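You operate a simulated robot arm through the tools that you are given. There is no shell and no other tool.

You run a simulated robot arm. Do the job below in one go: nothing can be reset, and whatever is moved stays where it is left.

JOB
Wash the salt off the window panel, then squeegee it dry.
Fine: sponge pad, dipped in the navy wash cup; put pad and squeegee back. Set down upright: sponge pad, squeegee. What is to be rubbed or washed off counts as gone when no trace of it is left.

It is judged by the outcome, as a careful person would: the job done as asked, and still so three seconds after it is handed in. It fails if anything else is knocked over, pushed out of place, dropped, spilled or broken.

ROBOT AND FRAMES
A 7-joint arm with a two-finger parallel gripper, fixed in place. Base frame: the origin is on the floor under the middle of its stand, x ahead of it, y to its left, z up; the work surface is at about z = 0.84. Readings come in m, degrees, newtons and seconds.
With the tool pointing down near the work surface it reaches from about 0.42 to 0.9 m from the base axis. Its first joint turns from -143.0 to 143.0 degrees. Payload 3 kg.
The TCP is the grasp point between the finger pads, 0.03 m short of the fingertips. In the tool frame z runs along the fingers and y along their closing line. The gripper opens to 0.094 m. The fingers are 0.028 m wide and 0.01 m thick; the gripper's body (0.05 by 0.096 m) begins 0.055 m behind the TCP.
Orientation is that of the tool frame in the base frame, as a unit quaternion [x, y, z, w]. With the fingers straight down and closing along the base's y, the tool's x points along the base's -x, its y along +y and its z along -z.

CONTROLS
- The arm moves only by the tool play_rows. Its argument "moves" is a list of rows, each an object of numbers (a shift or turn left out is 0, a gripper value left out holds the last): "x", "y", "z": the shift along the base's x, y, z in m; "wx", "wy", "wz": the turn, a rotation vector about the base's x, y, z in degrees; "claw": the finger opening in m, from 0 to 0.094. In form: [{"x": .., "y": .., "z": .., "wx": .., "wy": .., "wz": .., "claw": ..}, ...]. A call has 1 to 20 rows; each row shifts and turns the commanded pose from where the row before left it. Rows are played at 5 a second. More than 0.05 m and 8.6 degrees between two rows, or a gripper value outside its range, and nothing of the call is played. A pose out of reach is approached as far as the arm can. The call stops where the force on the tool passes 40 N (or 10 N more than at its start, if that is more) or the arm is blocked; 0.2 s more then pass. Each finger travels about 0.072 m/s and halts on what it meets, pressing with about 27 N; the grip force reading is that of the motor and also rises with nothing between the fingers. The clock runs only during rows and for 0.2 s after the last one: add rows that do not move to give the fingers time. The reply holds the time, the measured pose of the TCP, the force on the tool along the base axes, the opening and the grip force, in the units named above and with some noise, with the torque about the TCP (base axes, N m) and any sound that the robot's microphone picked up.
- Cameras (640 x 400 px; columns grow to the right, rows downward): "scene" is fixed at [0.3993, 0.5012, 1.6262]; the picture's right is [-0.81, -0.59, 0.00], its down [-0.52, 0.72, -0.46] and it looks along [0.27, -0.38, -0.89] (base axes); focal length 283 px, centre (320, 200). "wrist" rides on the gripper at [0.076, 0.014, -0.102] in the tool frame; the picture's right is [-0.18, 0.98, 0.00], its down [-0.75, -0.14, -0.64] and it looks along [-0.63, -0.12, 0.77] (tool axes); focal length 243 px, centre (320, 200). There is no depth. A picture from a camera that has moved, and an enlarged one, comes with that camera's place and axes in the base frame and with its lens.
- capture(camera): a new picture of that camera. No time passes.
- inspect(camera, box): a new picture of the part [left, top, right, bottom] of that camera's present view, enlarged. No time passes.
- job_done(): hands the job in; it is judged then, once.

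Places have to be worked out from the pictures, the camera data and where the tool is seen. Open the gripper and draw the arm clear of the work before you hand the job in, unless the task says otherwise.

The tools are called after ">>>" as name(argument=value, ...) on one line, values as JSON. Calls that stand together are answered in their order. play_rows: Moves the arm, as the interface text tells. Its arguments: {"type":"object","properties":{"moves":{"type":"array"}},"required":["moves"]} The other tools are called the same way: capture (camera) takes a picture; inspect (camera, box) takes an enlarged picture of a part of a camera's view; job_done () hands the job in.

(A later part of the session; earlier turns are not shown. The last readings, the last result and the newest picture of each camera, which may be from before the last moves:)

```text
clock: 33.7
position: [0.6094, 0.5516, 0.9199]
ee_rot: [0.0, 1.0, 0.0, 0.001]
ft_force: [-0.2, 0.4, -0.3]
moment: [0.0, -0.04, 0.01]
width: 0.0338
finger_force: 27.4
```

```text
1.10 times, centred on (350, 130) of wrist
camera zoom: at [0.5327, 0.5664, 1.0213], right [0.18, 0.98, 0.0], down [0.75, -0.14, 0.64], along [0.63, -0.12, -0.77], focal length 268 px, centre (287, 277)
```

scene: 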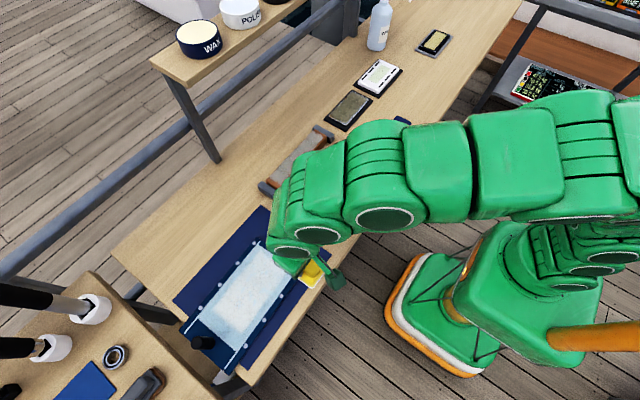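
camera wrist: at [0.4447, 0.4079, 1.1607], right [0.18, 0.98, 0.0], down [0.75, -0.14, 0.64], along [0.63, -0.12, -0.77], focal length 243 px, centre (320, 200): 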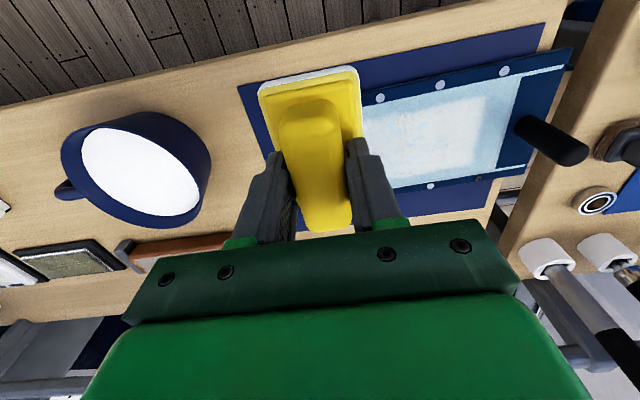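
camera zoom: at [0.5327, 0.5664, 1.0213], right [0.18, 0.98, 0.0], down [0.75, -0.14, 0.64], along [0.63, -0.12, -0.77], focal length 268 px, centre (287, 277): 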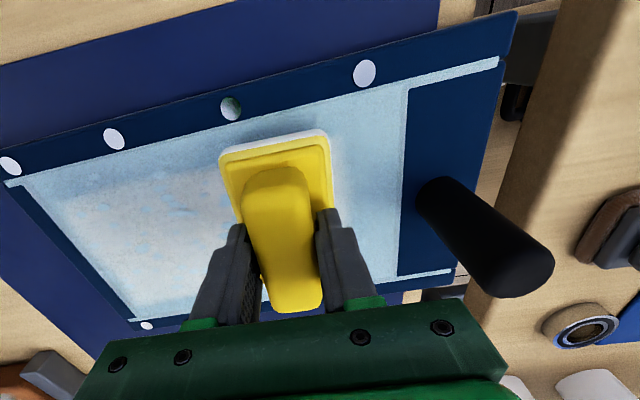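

The pad sits above the far part of the salt, clear of the knob. I'll lower gently to find light contact.

>>> play_rows(moves=[{"z": -0.003}, {"z": -0.003}, {"z": -0.001}, {}])

>>> play_rows(moves=[{"z": -0.001}, {}])

>>> play_rows(moves=[{"z": -0.0005}, {}])

```text
clock: 34.7
position: [0.6085, 0.552, 0.9139]
ee_rot: [0.0, 1.0, 0.0, 0.0]
ft_force: [0.3, -0.2, -0.4]
moment: [0.01, 0.01, 0.01]
width: 0.0336
finger_force: 27.2
```

```text
clock: 35.3
position: [0.6084, 0.5512, 0.9122]
ee_rot: [0.0, 1.0, 0.0, 0.001]
ft_force: [-0.7, 0.1, -0.2]
moment: [0.03, 0.02, 0.01]
width: 0.0337
finger_force: 26.9
```

```text
clock: 35.9
position: [0.6085, 0.5514, 0.9125]
ee_rot: [0.0, 1.0, 0.0, 0.0]
ft_force: [-0.6, 0.0, -0.8]
moment: [0.0, 0.01, 0.0]
width: 0.0335
finger_force: 27.3
```

>>> play_rows(moves=[{"z": -0.0005}, {}])

>>> play_rows(moves=[{"z": -0.0005}, {}])

>>> play_rows(moves=[{"z": -0.0005}, {}])

```text
clock: 36.5
position: [0.61, 0.5513, 0.9112]
ee_rot: [0.0, 1.0, 0.001, 0.001]
ft_force: [-0.7, 0.3, -0.7]
moment: [0.0, 0.0, 0.01]
width: 0.0337
finger_force: 26.8
```

```text
clock: 37.1
position: [0.6092, 0.5519, 0.9116]
ee_rot: [0.0, 1.0, 0.0, 0.001]
ft_force: [-0.3, 0.6, -0.7]
moment: [-0.01, -0.01, -0.02]
width: 0.0338
finger_force: 26.9
```

```text
clock: 37.7
position: [0.609, 0.551, 0.9113]
ee_rot: [0.001, 1.0, 0.0, 0.0]
ft_force: [-0.4, 0.0, -0.5]
moment: [-0.02, 0.0, -0.03]
width: 0.0338
finger_force: 27.5
```

>>> play_rows(moves=[{"z": -0.0005}, {}])

>>> play_rows(moves=[{"z": -0.0005}, {}])

>>> play_rows(moves=[{"z": -0.0005}, {}])

```text
clock: 38.3
position: [0.6101, 0.5513, 0.9094]
ee_rot: [0.0, 1.0, 0.0, 0.001]
ft_force: [-1.1, -0.8, 1.1]
moment: [0.05, 0.0, 0.0]
width: 0.034
finger_force: 27.0
```

```text
clock: 38.9
position: [0.6095, 0.5517, 0.9099]
ee_rot: [0.0, 1.0, 0.001, 0.001]
ft_force: [-2.2, -1.3, 9.3]
moment: [-0.01, 0.14, 0.02]
width: 0.0337
finger_force: 27.8
```

```text
clock: 39.5
position: [0.6096, 0.5515, 0.9097]
ee_rot: [0.0, 1.0, 0.001, 0.002]
ft_force: [-3.1, -1.8, 18.7]
moment: [-0.02, 0.07, 0.02]
width: 0.0339
finger_force: 27.1
```

Contact now at 18.7 N. I'll stroke slowly toward -y with a slight upward compensation and check the force and the panel's shift.

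>>> play_rows(moves=[{"y": -0.01, "z": 0.0001}, {"y": -0.01, "z": 0.0001}, {"y": -0.01, "z": 0.0001}, {"y": -0.01, "z": 0.0001}, {}])

>>> inspect(camera="wrist", box=[60, 0, 640, 260])

```text
clock: 40.7
position: [0.6103, 0.5106, 0.9094]
ee_rot: [0.0, 1.0, 0.001, 0.002]
ft_force: [1.4, 5.5, 18.9]
moment: [-0.02, -0.07, -0.01]
width: 0.0341
finger_force: 26.6
```

```text
1.10 times, centred on (350, 130) of wrist
camera zoom: at [0.533, 0.5261, 1.0111], right [0.18, 0.98, 0.0], down [0.75, -0.14, 0.64], along [0.63, -0.12, -0.77], focal length 268 px, centre (287, 277)
```

zoom: 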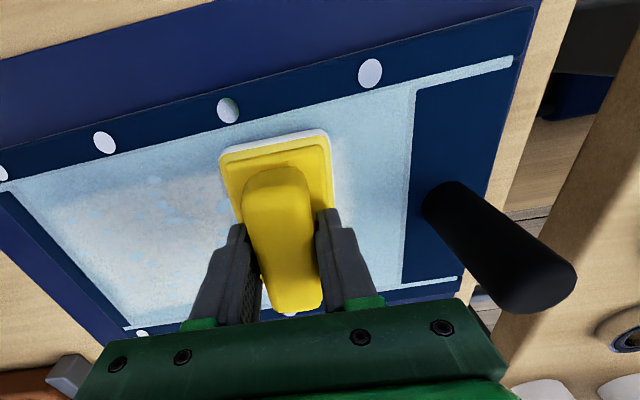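

At ~19 N the panel sticks to the pad and moves with it exactly (−0.04), while at ≤10 N the pad slid over the glass. So I'll use this grip to drag it the remaining ~0.018 back, then lift and verify.

>>> play_rows(moves=[{"y": -0.009, "z": 0.0001}, {"y": -0.009, "z": 0.0001}, {}, {"z": 0.002}, {"z": 0.02}, {"z": 0.04}, {"z": 0.04}, {"z": 0.04, "y": -0.03}, {"x": -0.04, "y": -0.03}, {"x": -0.04, "y": -0.03}, {"y": -0.05}, {"y": -0.05}, {}])

>>> inspect(camera="scene", box=[160, 190, 360, 380])

>>> capture(camera="wrist")

```text
clock: 43.5
position: [0.5291, 0.303, 1.0523]
ee_rot: [0.0, 1.0, 0.0, 0.0]
ft_force: [0.4, 0.3, -1.0]
moment: [0.0, 0.02, 0.01]
width: 0.0336
finger_force: 27.2
```

```text
2.11 times, centred on (260, 285) of scene
camera zoom: at [0.3993, 0.5012, 1.6262], right [-0.81, -0.59, 0.0], down [-0.52, 0.72, -0.46], along [0.27, -0.38, -0.89], focal length 596 px, centre (446, 21)
```

zoom: 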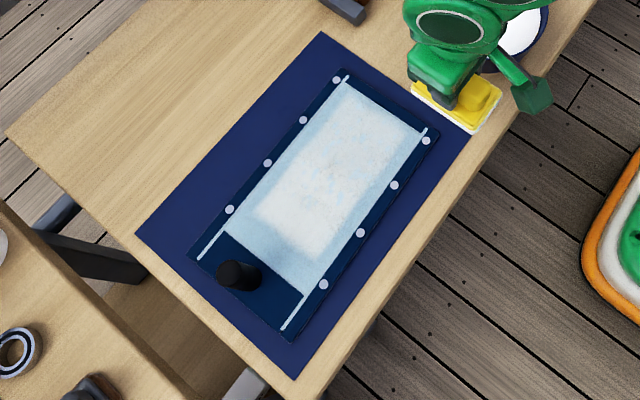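

```text
taken
camera wrist: at [0.4529, 0.3183, 1.1524], right [0.18, 0.98, 0.0], down [0.75, -0.14, 0.64], along [0.63, -0.12, -0.77], focal length 243 px, centre (320, 200)
```

wrist: 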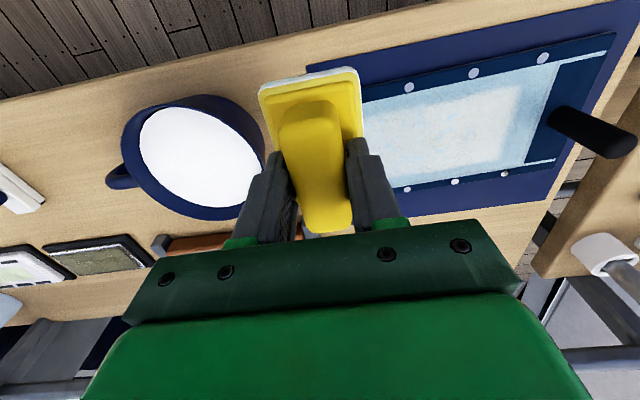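

The panel is back within about 1 mm of its original place. Let me look closely at the state of the salt.

>>> inspect(camera="scene", box=[220, 215, 310, 320])

>>> inspect(camera="wrist", box=[350, 30, 640, 210])

```text
3.81 times, centred on (265, 268) of scene
camera zoom: at [0.3993, 0.5012, 1.6262], right [-0.81, -0.59, 0.0], down [-0.52, 0.72, -0.46], along [0.27, -0.38, -0.89], focal length 1079 px, centre (530, -57)
```

zoom: 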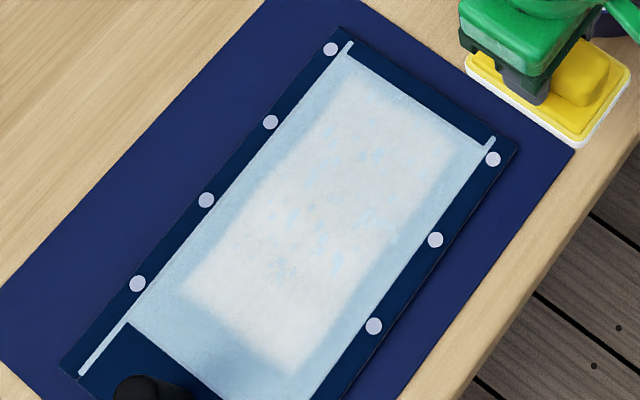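

```text
2.21 times, centred on (495, 120) of wrist
camera zoom: at [0.4529, 0.3183, 1.1524], right [0.18, 0.98, 0.0], down [0.75, -0.14, 0.64], along [0.63, -0.12, -0.77], focal length 535 px, centre (-66, 377)
```

zoom: 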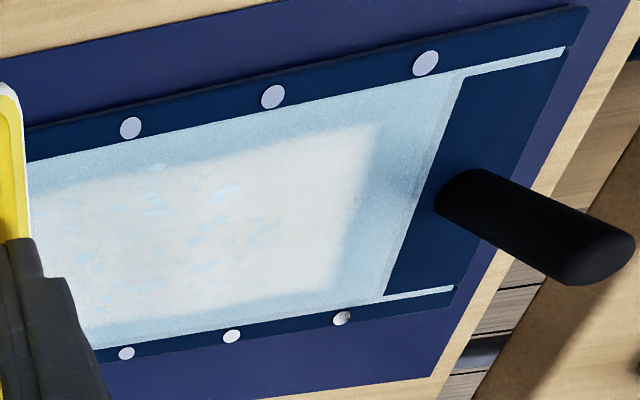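

The salt has only been thinned in specks, so it needs many light passes over the whole pane. I'll return to the near end of the pane and settle at a light contact of about 8 N.

>>> play_rows(moves=[{"x": 0.04, "y": 0.02}, {"x": 0.04, "y": 0.04}, {"z": -0.04}, {"z": -0.04}, {"z": -0.035}, {"z": -0.015}, {"z": -0.005}, {"z": -0.002}, {}])

>>> play_rows(moves=[{"z": -0.001}, {}])

>>> play_rows(moves=[{"z": -0.0005}, {}])

>>> play_rows(moves=[{"z": -0.0005}, {}])

```text
refused: row 2 steps farther than a row can; nothing moved
```

```text
clock: 44.1
position: [0.5301, 0.303, 1.05]
ee_rot: [0.0, 1.0, 0.0, 0.0]
ft_force: [-1.0, -0.4, -1.6]
moment: [-0.01, 0.02, 0.02]
width: 0.0336
finger_force: 27.0
```

```text
clock: 44.7
position: [0.5303, 0.3032, 1.049]
ee_rot: [0.0, 1.0, 0.0, 0.001]
ft_force: [0.0, 0.5, -0.9]
moment: [0.02, -0.01, 0.01]
width: 0.0337
finger_force: 27.3
```

```text
clock: 45.3
position: [0.5307, 0.3031, 1.0505]
ee_rot: [0.0, 1.0, 0.0, 0.001]
ft_force: [-0.3, -0.1, -0.8]
moment: [-0.01, 0.01, 0.01]
width: 0.0337
finger_force: 26.8
```

The first batch was refused for step size and nothing moved but 2 mm of height. I'll resend with legal steps.

>>> play_rows(moves=[{"x": 0.03, "y": 0.02}, {"x": 0.03, "y": 0.02}, {"x": 0.019, "y": 0.02}, {"z": -0.04}, {"z": -0.04}, {"z": -0.03}, {"z": -0.015}, {"z": -0.005}, {}])

```text
clock: 47.3
position: [0.6088, 0.3629, 0.9209]
ee_rot: [0.0, 1.0, 0.0, 0.001]
ft_force: [-0.2, -0.3, -1.1]
moment: [0.02, 0.05, 0.0]
width: 0.0338
finger_force: 27.2
```

I'm at z≈0.921 over the near end. Now I lower in small steps to light contact.

>>> play_rows(moves=[{"z": -0.003}, {"z": -0.003}, {"z": -0.001}, {}])

>>> play_rows(moves=[{"z": -0.0005}, {}])

>>> play_rows(moves=[{"z": -0.0005}, {}])

>>> play_rows(moves=[{"z": -0.0005}, {}])

```text
clock: 48.3
position: [0.6082, 0.3628, 0.9134]
ee_rot: [0.0, 1.0, 0.0, 0.001]
ft_force: [0.7, -0.5, -0.5]
moment: [-0.02, 0.04, 0.02]
width: 0.0337
finger_force: 26.6
```

```text
clock: 48.9
position: [0.6082, 0.3626, 0.9121]
ee_rot: [0.001, 1.0, 0.0, 0.001]
ft_force: [0.5, -0.3, -0.9]
moment: [-0.02, -0.04, 0.0]
width: 0.0339
finger_force: 27.2
```

```text
clock: 49.5
position: [0.6083, 0.3642, 0.9128]
ee_rot: [0.0, 1.0, 0.0, 0.0]
ft_force: [-0.1, -0.5, -1.0]
moment: [0.03, -0.02, 0.01]
width: 0.034
finger_force: 27.2
```

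```text
clock: 50.1
position: [0.6081, 0.3634, 0.9114]
ee_rot: [0.001, 1.0, 0.0, 0.0]
ft_force: [0.9, -0.6, 0.3]
moment: [0.0, 0.01, -0.02]
width: 0.0338
finger_force: 27.1
```

>>> play_rows(moves=[{"z": -0.0004}, {}])

>>> play_rows(moves=[{"z": -0.0003}, {}])

```text
clock: 50.7
position: [0.608, 0.3631, 0.9103]
ee_rot: [0.0, 1.0, -0.001, 0.0]
ft_force: [-0.3, -0.3, -0.4]
moment: [0.02, -0.04, -0.01]
width: 0.0338
finger_force: 27.1
```

```text
clock: 51.3
position: [0.6092, 0.3636, 0.9107]
ee_rot: [-0.001, 1.0, 0.0, 0.0]
ft_force: [0.8, -0.1, -1.3]
moment: [0.0, 0.01, 0.02]
width: 0.0338
finger_force: 27.2
```

>>> play_rows(moves=[{"z": -0.0004}, {}])

>>> play_rows(moves=[{"z": -0.0004}, {}])

```text
clock: 51.9
position: [0.6086, 0.3641, 0.9097]
ee_rot: [0.0, 1.0, 0.0, 0.001]
ft_force: [0.3, 0.0, -1.9]
moment: [0.01, 0.0, 0.02]
width: 0.0336
finger_force: 27.3
```

```text
clock: 52.5
position: [0.6078, 0.3632, 0.9097]
ee_rot: [0.001, 1.0, 0.0, 0.0]
ft_force: [0.2, 0.3, 2.5]
moment: [-0.07, 0.1, -0.03]
width: 0.0338
finger_force: 27.1
```

Contact begins here at the same height as at the far end, so the pane is level. I'll add 0.3 mm (~8 N) and make a light full stroke toward +y, checking part way.

>>> play_rows(moves=[{"z": -0.0003}, {"y": 0.008}, {"y": 0.01}, {"y": 0.01}, {"y": 0.01}, {}])

>>> inspect(camera="wrist", box=[60, 0, 640, 260])

```text
clock: 53.9
position: [0.6079, 0.4018, 0.9099]
ee_rot: [0.001, 1.0, 0.002, 0.002]
ft_force: [1.6, -5.5, 17.7]
moment: [-0.04, 0.0, -0.03]
width: 0.0336
finger_force: 26.9
```

```text
1.10 times, centred on (350, 130) of wrist
camera zoom: at [0.5321, 0.4165, 1.0108], right [0.19, 0.98, 0.0], down [0.75, -0.14, 0.64], along [0.63, -0.12, -0.76], focal length 268 px, centre (287, 277)
```

zoom: 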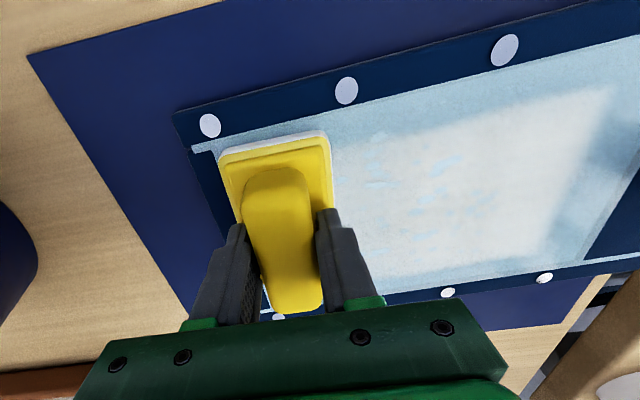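

Even at this load the panel clung to the pad and moved +0.039. I'll drag it straight back by the same amount, then lift off and re-check before trying a much lighter touch.

>>> play_rows(moves=[{"y": -0.01}, {"y": -0.01}, {"y": -0.01}, {"y": -0.009}, {}])

>>> inspect(camera="wrist", box=[60, 0, 640, 260])

>>> inspect(camera="scene", box=[160, 190, 360, 380])

```text
clock: 55.1
position: [0.6072, 0.3625, 0.9092]
ee_rot: [0.001, 1.0, 0.001, 0.001]
ft_force: [-0.5, 7.6, 21.8]
moment: [0.06, -0.06, 0.0]
width: 0.0338
finger_force: 27.0
```

```text
1.10 times, centred on (350, 130) of wrist
camera zoom: at [0.5317, 0.3772, 1.0107], right [0.18, 0.98, 0.0], down [0.75, -0.14, 0.64], along [0.63, -0.12, -0.77], focal length 268 px, centre (287, 277)
```

zoom: 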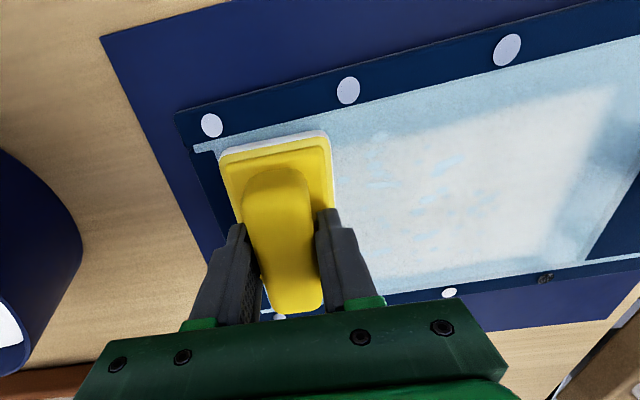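

```text
2.11 times, centred on (260, 285) of scene
camera zoom: at [0.3993, 0.5012, 1.6262], right [-0.81, -0.59, 0.0], down [-0.52, 0.72, -0.46], along [0.27, -0.38, -0.89], focal length 596 px, centre (446, 21)
```

zoom: 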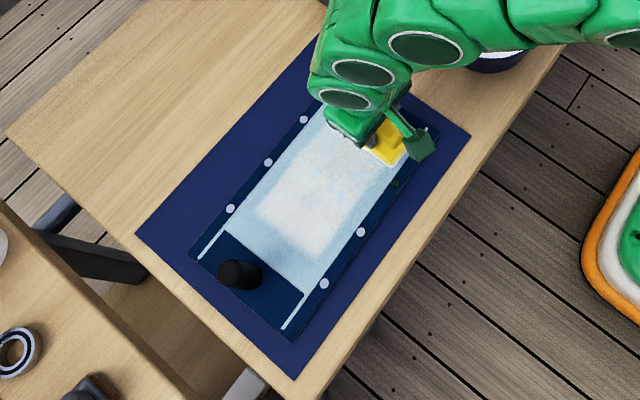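

The panel is back in place. I'll raise 0.9 mm to leave only a few newtons of contact and test a short stroke.

>>> play_rows(moves=[{"z": 0.0009}, {}])

```text
clock: 55.7
position: [0.6082, 0.3617, 0.91]
ee_rot: [0.0, 1.0, 0.0, 0.001]
ft_force: [1.9, 1.2, 3.9]
moment: [-0.11, -0.16, 0.01]
width: 0.0341
finger_force: 27.1
```

>>> play_rows(moves=[{"y": 0.01}, {"y": 0.01}, {"y": 0.01}, {}])

>>> inspect(camera="wrist", box=[60, 0, 640, 260])

>>> inspect(camera="scene", box=[160, 190, 360, 380])

```text
clock: 56.7
position: [0.6081, 0.393, 0.9094]
ee_rot: [0.0, 1.0, 0.0, 0.0]
ft_force: [-0.1, -0.4, -0.9]
moment: [0.01, 0.01, 0.0]
width: 0.0335
finger_force: 27.1
```

```text
1.10 times, centred on (350, 130) of wrist
camera zoom: at [0.5318, 0.4073, 1.0114], right [0.18, 0.98, 0.0], down [0.75, -0.14, 0.64], along [0.63, -0.12, -0.77], focal length 268 px, centre (287, 277)
```

zoom: 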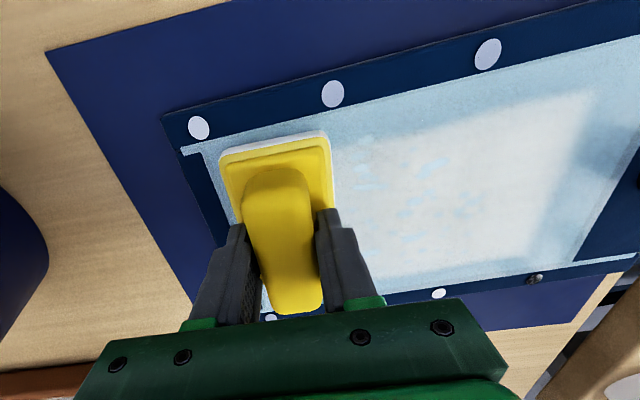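

```text
2.11 times, centred on (260, 285) of scene
camera zoom: at [0.3993, 0.5012, 1.6262], right [-0.81, -0.59, 0.0], down [-0.52, 0.72, -0.46], along [0.27, -0.38, -0.89], focal length 596 px, centre (446, 21)
```

zoom: 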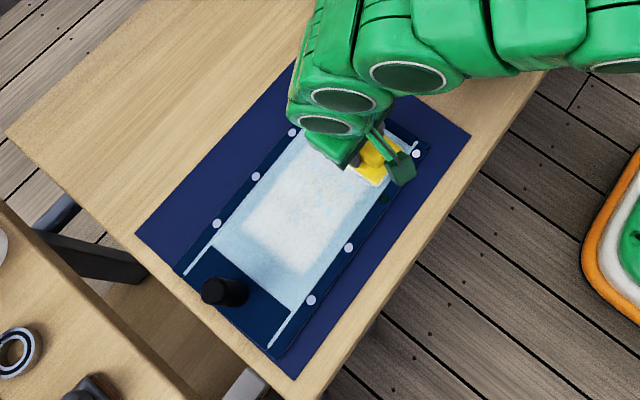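

Even a few newtons drag it now, whereas right after the dip the pad glided at over 9 N, so a freshly wet pad probably slides much better. I'll drag the panel back the 0.02 it moved, then re-dip the pad.

>>> play_rows(moves=[{"z": -0.0007}, {}])

```text
clock: 57.3
position: [0.608, 0.3928, 0.9079]
ee_rot: [0.0, 1.0, 0.0, 0.001]
ft_force: [1.1, -1.5, 4.0]
moment: [-0.07, 0.16, 0.04]
width: 0.0339
finger_force: 27.6
```

>>> play_rows(moves=[{"z": -0.0006}, {}])

>>> play_rows(moves=[{"y": -0.01}, {"y": -0.01}, {}])

>>> inspect(camera="scene", box=[160, 190, 360, 380])

```text
clock: 57.9
position: [0.6084, 0.3929, 0.9091]
ee_rot: [0.0, 1.0, 0.001, 0.002]
ft_force: [0.6, -2.1, 14.2]
moment: [-0.05, 0.13, 0.01]
width: 0.0338
finger_force: 27.2
```

```text
clock: 58.7
position: [0.6073, 0.3734, 0.9095]
ee_rot: [0.0, 1.0, 0.0, 0.001]
ft_force: [-2.0, 7.5, 21.4]
moment: [0.09, -0.03, 0.03]
width: 0.034
finger_force: 27.0
```

```text
2.11 times, centred on (260, 285) of scene
camera zoom: at [0.3993, 0.5012, 1.6262], right [-0.81, -0.59, 0.0], down [-0.52, 0.72, -0.46], along [0.27, -0.38, -0.89], focal length 596 px, centre (446, 21)
```

zoom: 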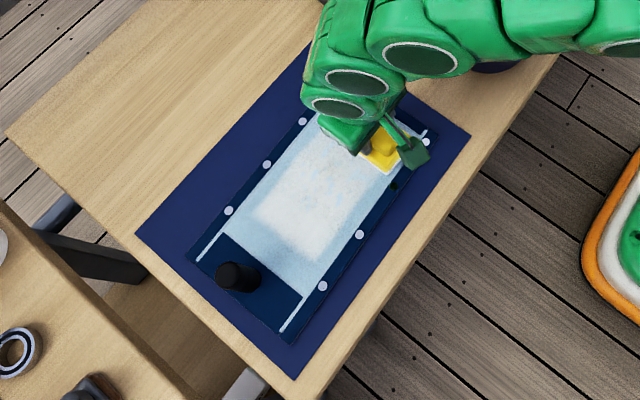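

The panel is within ~3 mm of its place. I'll lift and carry the pad back to the cup for a second dip.

>>> play_rows(moves=[{"z": 0.003}, {"z": 0.02}, {"z": 0.04}, {"z": 0.04}, {"z": 0.04}, {"y": -0.04}, {"y": -0.045, "x": -0.008}, {"y": -0.045, "x": -0.01}, {"y": -0.045, "x": -0.01}, {"y": -0.044}, {}])

>>> inspect(camera="wrist", box=[180, 0, 460, 175])

>>> inspect(camera="scene", box=[280, 110, 400, 240])

```text
clock: 61.1
position: [0.5814, 0.1526, 1.0528]
ee_rot: [0.0, 1.0, 0.001, 0.001]
ft_force: [-0.3, 0.1, -0.9]
moment: [0.0, 0.01, -0.02]
width: 0.0338
finger_force: 27.1
```

```text
2.29 times, centred on (320, 88) of wrist
camera zoom: at [0.5047, 0.1687, 1.1542], right [0.18, 0.98, 0.0], down [0.75, -0.14, 0.64], along [0.63, -0.12, -0.77], focal length 555 px, centre (320, 457)
```

zoom: 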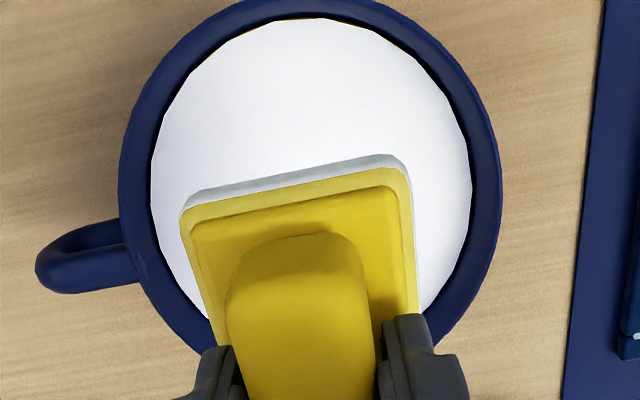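

```text
3.08 times, centred on (340, 175) of scene
camera zoom: at [0.3993, 0.5012, 1.6262], right [-0.81, -0.59, 0.0], down [-0.52, 0.72, -0.46], along [0.27, -0.38, -0.89], focal length 871 px, centre (258, 277)
```

zoom: 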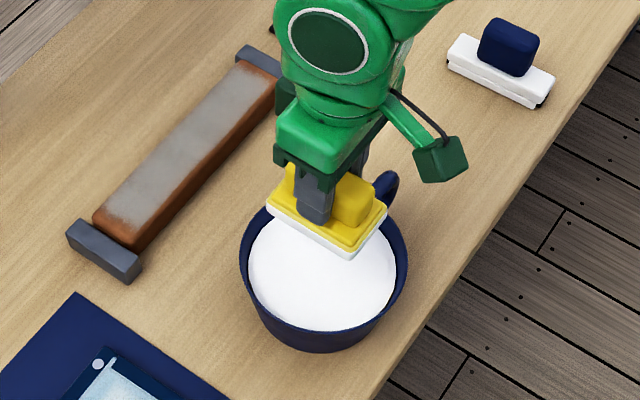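

Still centred over the cup. I'll dip again, slightly deeper and longer.

>>> play_rows(moves=[{"z": -0.04}, {"z": -0.03}, {"z": -0.015}, {"z": -0.01}, {"z": -0.005}, {"z": -0.003}, {}, {}, {}, {}, {"z": 0.003}, {"z": 0.005}, {"z": 0.015}, {}, {"z": 0.03}, {"z": 0.04}, {"z": 0.01}, {}])

>>> inspect(camera="scene", box=[280, 110, 400, 240])

```text
clock: 64.9
position: [0.5804, 0.153, 1.0523]
ee_rot: [-0.001, 1.0, 0.0, 0.0]
ft_force: [-0.1, 0.0, 0.1]
moment: [0.01, -0.03, 0.02]
width: 0.0339
finger_force: 27.4
```

```text
3.08 times, centred on (340, 175) of scene
camera zoom: at [0.3993, 0.5012, 1.6262], right [-0.81, -0.59, 0.0], down [-0.52, 0.72, -0.46], along [0.27, -0.38, -0.89], focal length 871 px, centre (258, 277)
```

zoom: 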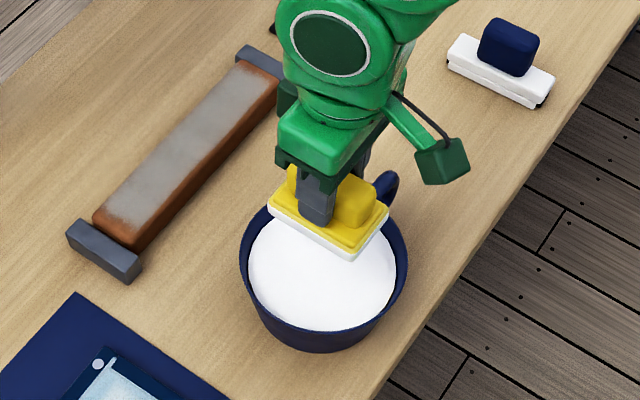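

The pad is freshly loaded. I'll go back to the panel at (0.609, 0.42) and come down to just above contact.

>>> play_rows(moves=[{"y": 0.045, "x": 0.005}, {"y": 0.045, "x": 0.005}, {"y": 0.045, "x": 0.005}, {"y": 0.045, "x": 0.006}, {"y": 0.045, "x": 0.007}, {"y": 0.042}, {"z": -0.04}, {"z": -0.04}, {"z": -0.03}, {"z": -0.015}, {"z": -0.01}, {"z": -0.004}, {}])

>>> play_rows(moves=[{"z": -0.0015}, {}])

>>> play_rows(moves=[{"z": -0.001}, {}])

```text
clock: 67.7
position: [0.6067, 0.4189, 0.9123]
ee_rot: [0.001, 1.0, 0.001, 0.001]
ft_force: [-0.1, -0.8, -1.0]
moment: [0.04, 0.02, 0.02]
width: 0.0335
finger_force: 27.2
```

```text
clock: 68.3
position: [0.6088, 0.4206, 0.9119]
ee_rot: [0.0, 1.0, 0.0, 0.001]
ft_force: [-0.2, 0.1, -0.8]
moment: [0.0, -0.01, 0.01]
width: 0.0338
finger_force: 26.6
```

```text
clock: 68.9
position: [0.6085, 0.4205, 0.9111]
ee_rot: [0.0, 1.0, 0.001, 0.001]
ft_force: [0.2, 0.2, -1.0]
moment: [0.0, -0.02, 0.0]
width: 0.0339
finger_force: 27.3
```

>>> play_rows(moves=[{"z": -0.0008}, {}])

>>> play_rows(moves=[{"z": -0.0006}, {}])

>>> play_rows(moves=[{"z": -0.0004}, {}])

```text
clock: 69.5
position: [0.6075, 0.4214, 0.9101]
ee_rot: [0.0, 1.0, 0.001, 0.0]
ft_force: [0.4, 0.4, -1.0]
moment: [0.0, -0.03, 0.0]
width: 0.0336
finger_force: 27.1
```

```text
clock: 70.1
position: [0.608, 0.4207, 0.909]
ee_rot: [-0.001, 1.0, 0.002, 0.001]
ft_force: [-1.0, -0.1, 3.6]
moment: [-0.1, 0.03, 0.0]
width: 0.0337
finger_force: 27.7
```

```text
clock: 70.7
position: [0.6089, 0.4202, 0.9094]
ee_rot: [0.0, 1.0, 0.001, 0.002]
ft_force: [-0.6, -0.7, 11.3]
moment: [-0.01, 0.01, -0.01]
width: 0.0336
finger_force: 26.8
```

Contact at 11 N with the fresh pad. A short test stroke toward -y now, then check whether the pad slid or dragged the panel.

>>> play_rows(moves=[{"y": -0.015}, {"y": -0.015}, {"y": -0.015}, {}])

>>> inspect(camera="scene", box=[160, 190, 360, 380])

>>> inspect(camera="wrist", box=[60, 0, 640, 260])

```text
clock: 71.7
position: [0.6073, 0.3762, 0.9092]
ee_rot: [0.0, 1.0, 0.001, 0.002]
ft_force: [-2.1, 10.9, 33.0]
moment: [0.12, 0.06, 0.04]
width: 0.0337
finger_force: 26.9
```

```text
2.11 times, centred on (260, 285) of scene
camera zoom: at [0.3993, 0.5012, 1.6262], right [-0.81, -0.59, 0.0], down [-0.52, 0.72, -0.46], along [0.27, -0.38, -0.89], focal length 596 px, centre (446, 21)
```

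zoom: 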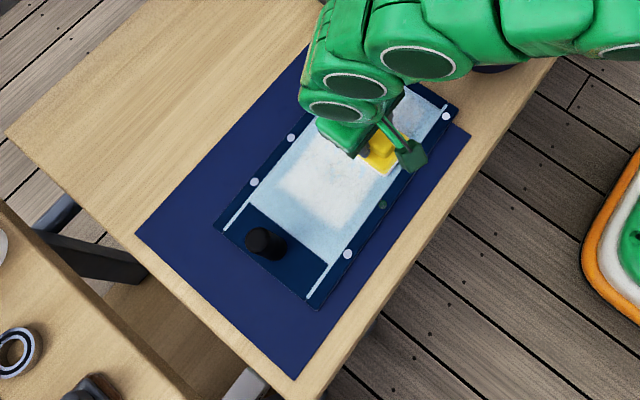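

```text
1.10 times, centred on (350, 130) of wrist
camera zoom: at [0.5312, 0.391, 1.0103], right [0.18, 0.98, 0.0], down [0.75, -0.14, 0.64], along [0.63, -0.12, -0.77], focal length 268 px, centre (287, 277)
```

zoom: 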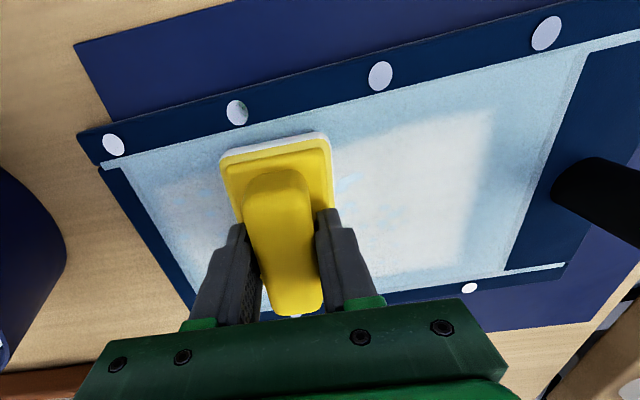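

The panel came along again (−0.045), so it is simply very light and slippery on the mat. Straight strokes drag it, but a twisting scrub gives almost no net push. I'll drag it back +0.042 first, then test twisting in place.

>>> play_rows(moves=[{"z": 0.0006}, {"y": 0.011}, {"y": 0.011}, {"y": 0.011}, {"y": 0.009}, {}])

>>> inspect(camera="scene", box=[160, 190, 360, 380])

>>> inspect(camera="wrist", box=[60, 0, 640, 260])

```text
clock: 73.1
position: [0.6076, 0.4178, 0.9096]
ee_rot: [0.0, 1.0, 0.0, 0.001]
ft_force: [0.1, -0.7, -1.1]
moment: [-0.01, -0.02, 0.03]
width: 0.0336
finger_force: 27.0
```

```text
2.11 times, centred on (260, 285) of scene
camera zoom: at [0.3993, 0.5012, 1.6262], right [-0.81, -0.59, 0.0], down [-0.52, 0.72, -0.46], along [0.27, -0.38, -0.89], focal length 596 px, centre (446, 21)
```

zoom: 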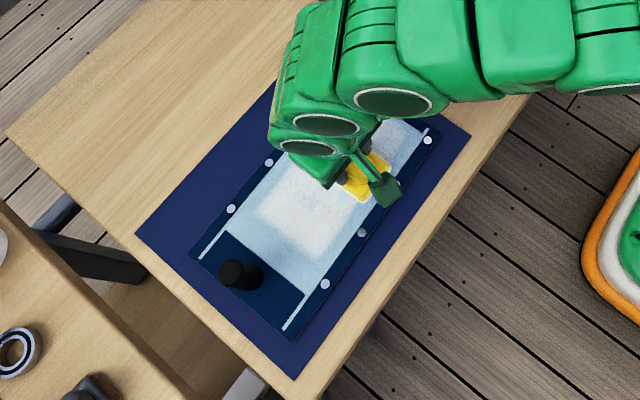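

```text
1.10 times, centred on (350, 130) of wrist
camera zoom: at [0.5316, 0.4328, 1.0109], right [0.18, 0.98, 0.0], down [0.75, -0.14, 0.64], along [0.63, -0.12, -0.77], focal length 268 px, centre (287, 277)
```

zoom: 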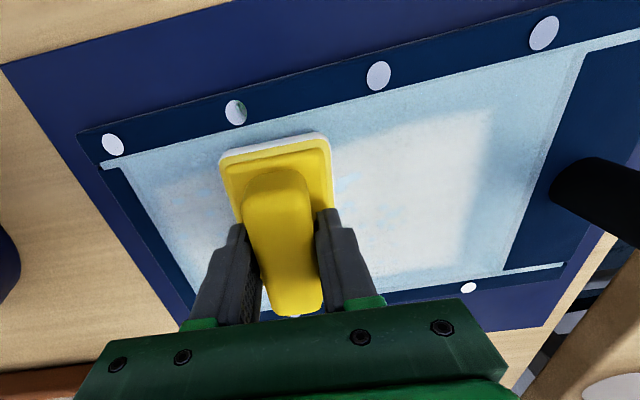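

The panel is exactly back in its original place. Now I settle to a light load here and then test a twisting scrub.

>>> play_rows(moves=[{"z": -0.0004}, {}])

>>> play_rows(moves=[{"z": -0.0003}, {}])

```text
clock: 73.7
position: [0.6075, 0.4172, 0.9085]
ee_rot: [0.0, 1.0, 0.0, 0.0]
ft_force: [0.1, -0.1, 1.7]
moment: [0.04, 0.02, -0.05]
width: 0.0337
finger_force: 27.4
```

```text
clock: 74.3
position: [0.6085, 0.4172, 0.9084]
ee_rot: [0.001, 1.0, 0.002, 0.001]
ft_force: [-2.5, -0.5, 7.8]
moment: [0.02, 0.07, 0.01]
width: 0.0336
finger_force: 26.9
```

The load is 7.8 N. Now I twist ±24° back and forth in place and look.

>>> play_rows(moves=[{"wz": 8}, {"wz": 8}, {"wz": 8}, {"wz": -8}, {"wz": -8}, {"wz": -8}, {"wz": -8}, {"wz": -8}, {"wz": -8}, {"wz": 8}, {"wz": 8}, {"wz": 8}, {}])

>>> inspect(camera="scene", box=[160, 190, 360, 380])

>>> inspect(camera="wrist", box=[60, 0, 640, 260])

```text
clock: 77.1
position: [0.608, 0.4166, 0.9078]
ee_rot: [0.0, 1.0, -0.001, 0.001]
ft_force: [2.2, -2.6, 12.6]
moment: [-0.04, -0.04, 0.01]
width: 0.0339
finger_force: 26.7
```

```text
2.11 times, centred on (260, 285) of scene
camera zoom: at [0.3993, 0.5012, 1.6262], right [-0.81, -0.59, 0.0], down [-0.52, 0.72, -0.46], along [0.27, -0.38, -0.89], focal length 596 px, centre (446, 21)
```

zoom: 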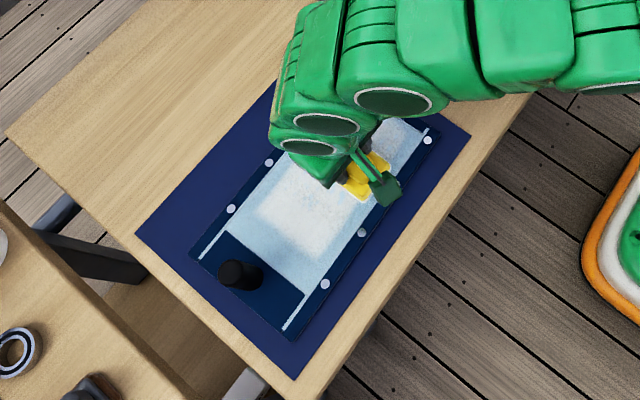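

```text
1.10 times, centred on (350, 130) of wrist
camera zoom: at [0.532, 0.4321, 1.0101], right [0.18, 0.98, 0.0], down [0.75, -0.14, 0.64], along [0.63, -0.12, -0.77], focal length 268 px, centre (287, 277)
```

zoom: 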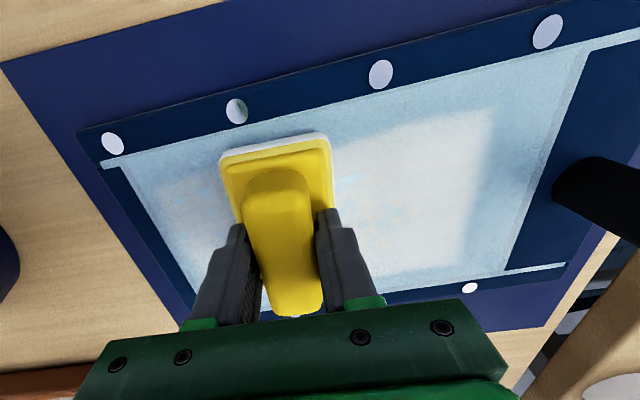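

The panel is in place after a symmetric twist, but it may have rotated along and come back. I'll twist to one side and look there.

>>> play_rows(moves=[{"wz": 8}, {"wz": 8}, {"wz": 8}, {}])

>>> inspect(camera="scene", box=[160, 190, 360, 380])

>>> capture(camera="wrist")

```text
clock: 78.1
position: [0.608, 0.4171, 0.9081]
ee_rot: [-0.209, 0.978, 0.0, 0.001]
ft_force: [-0.9, -1.5, 16.5]
moment: [0.01, 0.02, 0.01]
width: 0.034
finger_force: 26.9
```

```text
2.11 times, centred on (260, 285) of scene
camera zoom: at [0.3993, 0.5012, 1.6262], right [-0.81, -0.59, 0.0], down [-0.52, 0.72, -0.46], along [0.27, -0.38, -0.89], focal length 596 px, centre (446, 21)
```

zoom: 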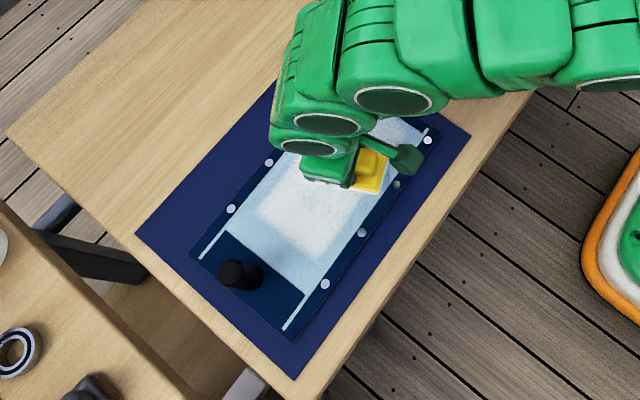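

```text
taken
camera wrist: at [0.5325, 0.3999, 1.01], right [-0.23, 0.97, 0.0], down [0.74, 0.18, 0.64], along [0.63, 0.15, -0.77], focal length 243 px, centre (320, 200)
```

wrist: 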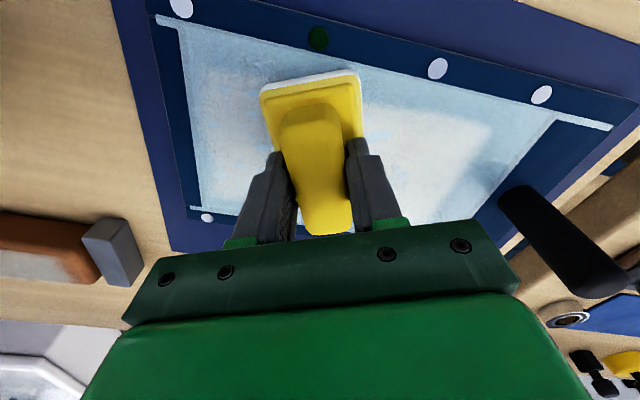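

The panel stays put while the pad twists at 12–16 N. So I'll scrub with twisting swings plus a very slow creep along +y (only in mid-swing), then look at the result.

>>> play_rows(moves=[{"wz": -8, "z": 0.0002}, {"wz": -8, "y": 0.0015}, {"wz": -8, "y": 0.0015}, {"wz": -8, "y": 0.0015}, {"wz": -8, "y": 0.0015}, {"wz": -8}, {"wz": 8}, {"wz": 8, "y": 0.0015}, {"wz": 8, "y": 0.0015}, {"wz": 8, "y": 0.0015}, {"wz": 8, "y": 0.0015}, {"wz": 8}, {"wz": -8}, {"wz": -8, "y": 0.0015}, {"wz": -8, "y": 0.0015}, {"wz": -8, "y": 0.0015}, {"wz": -8, "y": 0.0015}, {"wz": -8}, {}])

>>> inspect(camera="scene", box=[160, 190, 360, 380])

>>> capture(camera="wrist")

```text
clock: 82.1
position: [0.6088, 0.4356, 0.9074]
ee_rot: [0.209, 0.978, 0.0, 0.0]
ft_force: [0.1, -1.2, 7.7]
moment: [-0.01, -0.03, -0.02]
width: 0.0337
finger_force: 27.2
```

```text
2.11 times, centred on (260, 285) of scene
camera zoom: at [0.3993, 0.5012, 1.6262], right [-0.81, -0.59, 0.0], down [-0.52, 0.72, -0.46], along [0.27, -0.38, -0.89], focal length 596 px, centre (446, 21)
```

zoom: 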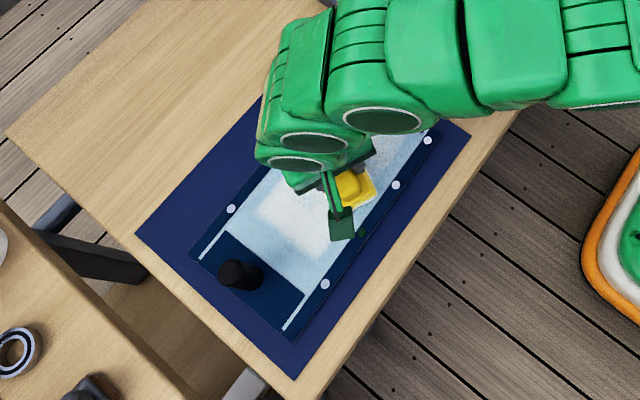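

```text
taken
camera wrist: at [0.5443, 0.4803, 1.0099], right [0.57, 0.82, 0.0], down [0.63, -0.44, 0.64], along [0.53, -0.37, -0.77], focal length 243 px, centre (320, 200)
```

wrist: 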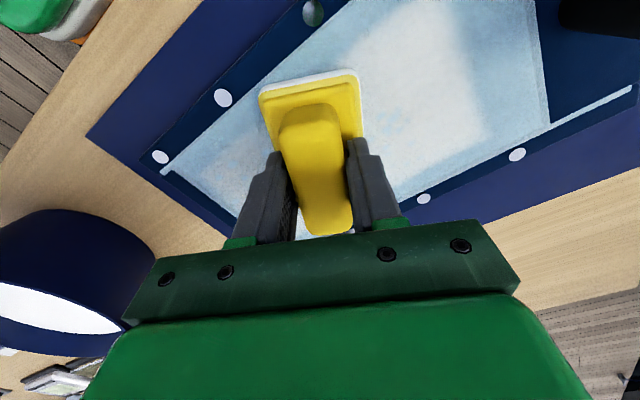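

The panel did not move at all, and it looks cleaner behind the pad. I'll zoom in.

>>> inspect(camera="wrist", box=[140, 0, 560, 240])

>>> inspect(camera="scene", box=[220, 215, 310, 320])

```text
1.52 times, centred on (350, 120) of wrist
camera zoom: at [0.5443, 0.4803, 1.0099], right [0.57, 0.82, 0.0], down [0.63, -0.44, 0.64], along [0.53, -0.37, -0.77], focal length 370 px, centre (274, 322)
```

zoom: 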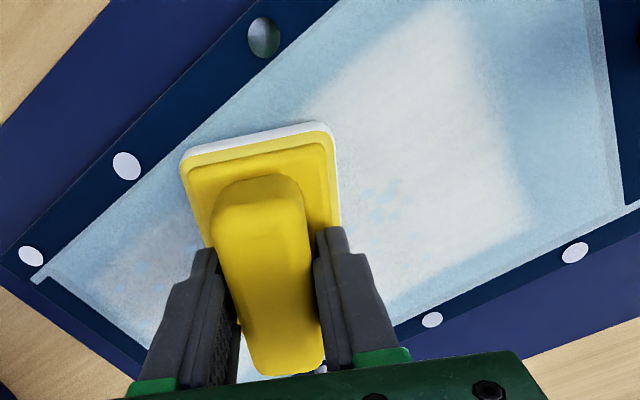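

```text
3.81 times, centred on (265, 268) of scene
camera zoom: at [0.3993, 0.5012, 1.6262], right [-0.81, -0.59, 0.0], down [-0.52, 0.72, -0.46], along [0.27, -0.38, -0.89], focal length 1079 px, centre (530, -57)
```

zoom: 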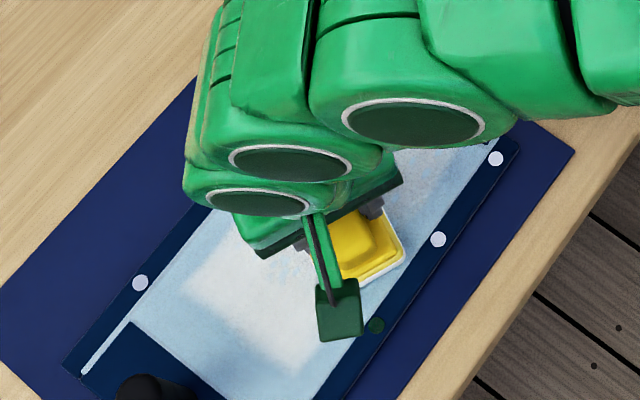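

I'll continue the twisting creep along +y.

>>> play_rows(moves=[{"wz": 8, "z": -0.0001}, {"wz": 8, "y": 0.002}, {"wz": 8, "y": 0.002}, {"wz": 8, "y": 0.002}, {"wz": 8, "y": 0.002}, {"wz": 8}, {"wz": -8}, {"wz": -8, "y": 0.002}, {"wz": -8, "y": 0.002}, {"wz": -8, "y": 0.002}, {"wz": -8, "y": 0.002}, {"wz": -8}, {"wz": 8}, {"wz": 8, "y": 0.002}, {"wz": 8, "y": 0.002}, {"wz": 8, "y": 0.002}, {"wz": 8, "y": 0.002}, {"wz": 8}, {}])

>>> play_rows(moves=[{"wz": -8}, {"wz": -8, "y": 0.002}, {"wz": -8, "y": 0.002}, {"wz": -8, "y": 0.002}, {"wz": -8, "y": 0.002}, {"wz": -8}, {"wz": 8}, {"wz": 8, "y": 0.002}, {"wz": 8, "y": 0.002}, {"wz": 8, "y": 0.002}, {"wz": 8, "y": 0.002}, {"wz": 8}, {"wz": -8}, {"wz": -8, "y": 0.002}, {"wz": -8, "y": 0.002}, {"wz": -8, "y": 0.002}, {"wz": -8, "y": 0.002}, {"wz": -8}, {}])

>>> inspect(camera="scene", box=[160, 190, 360, 380])

>>> capture(camera="wrist")

```text
clock: 86.1
position: [0.6084, 0.4594, 0.9087]
ee_rot: [-0.209, 0.978, 0.0, 0.001]
ft_force: [0.7, -0.1, -0.6]
moment: [0.0, -0.03, 0.0]
width: 0.0337
finger_force: 26.9
```

```text
clock: 90.1
position: [0.607, 0.4832, 0.9092]
ee_rot: [0.21, 0.978, 0.0, 0.001]
ft_force: [-0.2, 0.2, -0.9]
moment: [0.01, -0.02, -0.02]
width: 0.0338
finger_force: 26.9
```

```text
2.11 times, centred on (260, 285) of scene
camera zoom: at [0.3993, 0.5012, 1.6262], right [-0.81, -0.59, 0.0], down [-0.52, 0.72, -0.46], along [0.27, -0.38, -0.89], focal length 596 px, centre (446, 21)
```

zoom: 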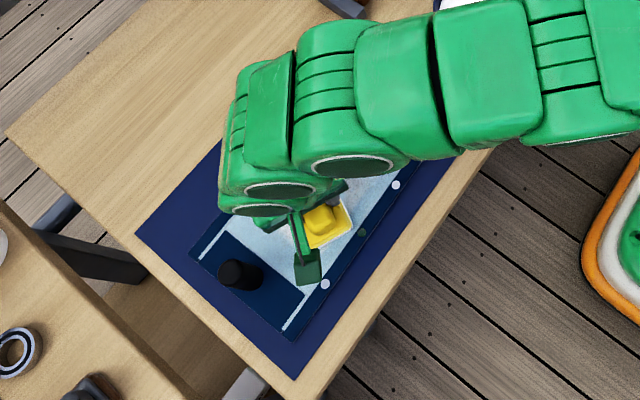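

```text
taken
camera wrist: at [0.544, 0.5282, 1.0103], right [0.57, 0.82, 0.0], down [0.63, -0.44, 0.64], along [0.53, -0.37, -0.77], focal length 243 px, centre (320, 200)
```

wrist: 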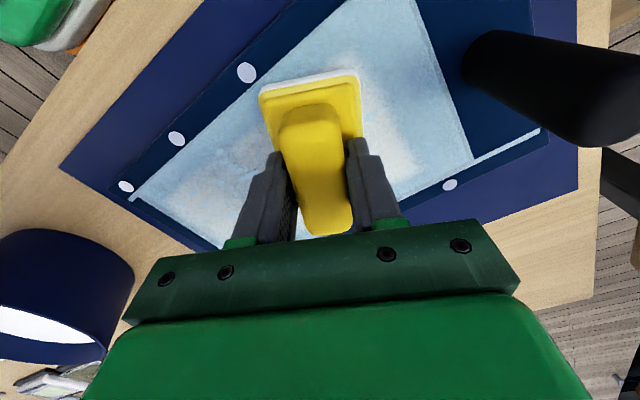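

Contact was lost partway, though the salt is visibly thinner behind. I'll re-establish light contact here.

>>> play_rows(moves=[{"z": -0.0005}, {}])

>>> play_rows(moves=[{"z": -0.0004}, {}])

```text
clock: 90.7
position: [0.6082, 0.4829, 0.9089]
ee_rot: [0.208, 0.978, 0.0, 0.001]
ft_force: [-1.2, -1.0, 1.1]
moment: [0.02, 0.05, -0.03]
width: 0.0338
finger_force: 27.0
```

```text
clock: 91.3
position: [0.6078, 0.4838, 0.9091]
ee_rot: [0.209, 0.978, 0.0, 0.001]
ft_force: [-1.3, -2.2, 7.6]
moment: [-0.05, 0.06, 0.02]
width: 0.0337
finger_force: 27.5
```

>>> play_rows(moves=[{"wz": 8, "z": -0.0001}, {"wz": 8, "y": 0.002}, {"wz": 8, "y": 0.002}, {"wz": 8, "y": 0.002}, {"wz": 8, "y": 0.002}, {"wz": 8}, {}])

>>> play_rows(moves=[{"wz": -8}, {"wz": -8, "y": 0.002}, {"wz": -8, "y": 0.002}, {"wz": -8, "y": 0.002}, {"wz": -8, "y": 0.002}, {"wz": -8}, {}])

```text
clock: 92.9
position: [0.608, 0.4913, 0.9082]
ee_rot: [-0.209, 0.978, 0.002, 0.001]
ft_force: [1.1, 3.7, 17.7]
moment: [0.1, 0.0, -0.06]
width: 0.0338
finger_force: 27.3
```

```text
clock: 94.5
position: [0.6089, 0.5001, 0.9079]
ee_rot: [0.209, 0.978, 0.001, 0.001]
ft_force: [-0.9, 2.6, 19.3]
moment: [0.03, -0.08, 0.19]
width: 0.034
finger_force: 26.6
```

>>> play_rows(moves=[{"wz": 8, "z": 0.0003}, {"wz": 8, "y": 0.002}, {"wz": 8, "y": 0.002}, {"wz": 8, "y": 0.002}, {"wz": 8, "y": 0.002}, {"wz": 8}, {"wz": -8}, {"wz": -8, "y": 0.002}, {"wz": -8, "y": 0.002}, {"wz": -8, "y": 0.002}, {"wz": -8, "y": 0.002}, {"wz": -8}, {}])

>>> play_rows(moves=[{"wz": 8}, {"wz": 8, "y": 0.002}, {"wz": 8, "y": 0.002}, {"wz": 8, "y": 0.002}, {"wz": 8}, {"wz": 8}, {"wz": -8}, {"wz": -8}, {"wz": -8}, {}])

>>> capture(camera="wrist")

>>> inspect(camera="scene", box=[160, 190, 360, 380])

```text
clock: 97.3
position: [0.6075, 0.515, 0.9085]
ee_rot: [0.209, 0.978, -0.001, 0.001]
ft_force: [1.0, -2.1, 1.8]
moment: [-0.05, 0.06, 0.03]
width: 0.0335
finger_force: 27.3
```

```text
clock: 99.5
position: [0.6082, 0.5213, 0.9089]
ee_rot: [0.0, 1.0, 0.001, 0.001]
ft_force: [0.5, 0.1, 0.2]
moment: [-0.01, -0.02, -0.02]
width: 0.0338
finger_force: 27.1
```

```text
taken
camera wrist: at [0.5316, 0.5365, 1.0095], right [0.19, 0.98, 0.0], down [0.75, -0.14, 0.64], along [0.63, -0.12, -0.77], focal length 243 px, centre (320, 200)
```

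wrist: 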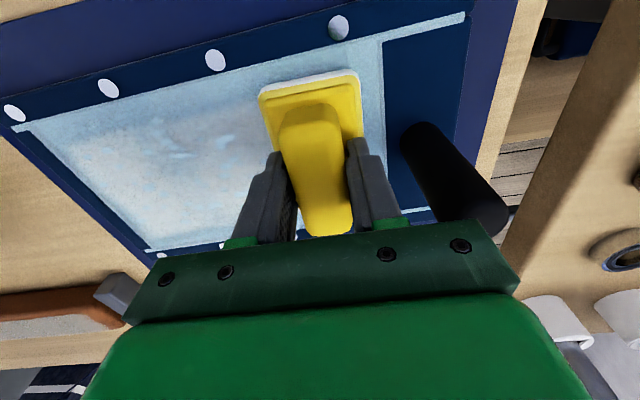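

```text
2.11 times, centred on (260, 285) of scene
camera zoom: at [0.3993, 0.5012, 1.6262], right [-0.81, -0.59, 0.0], down [-0.52, 0.72, -0.46], along [0.27, -0.38, -0.89], focal length 596 px, centre (446, 21)
```

zoom: 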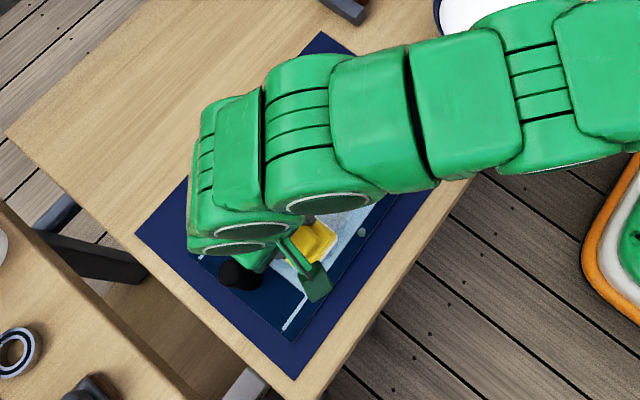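

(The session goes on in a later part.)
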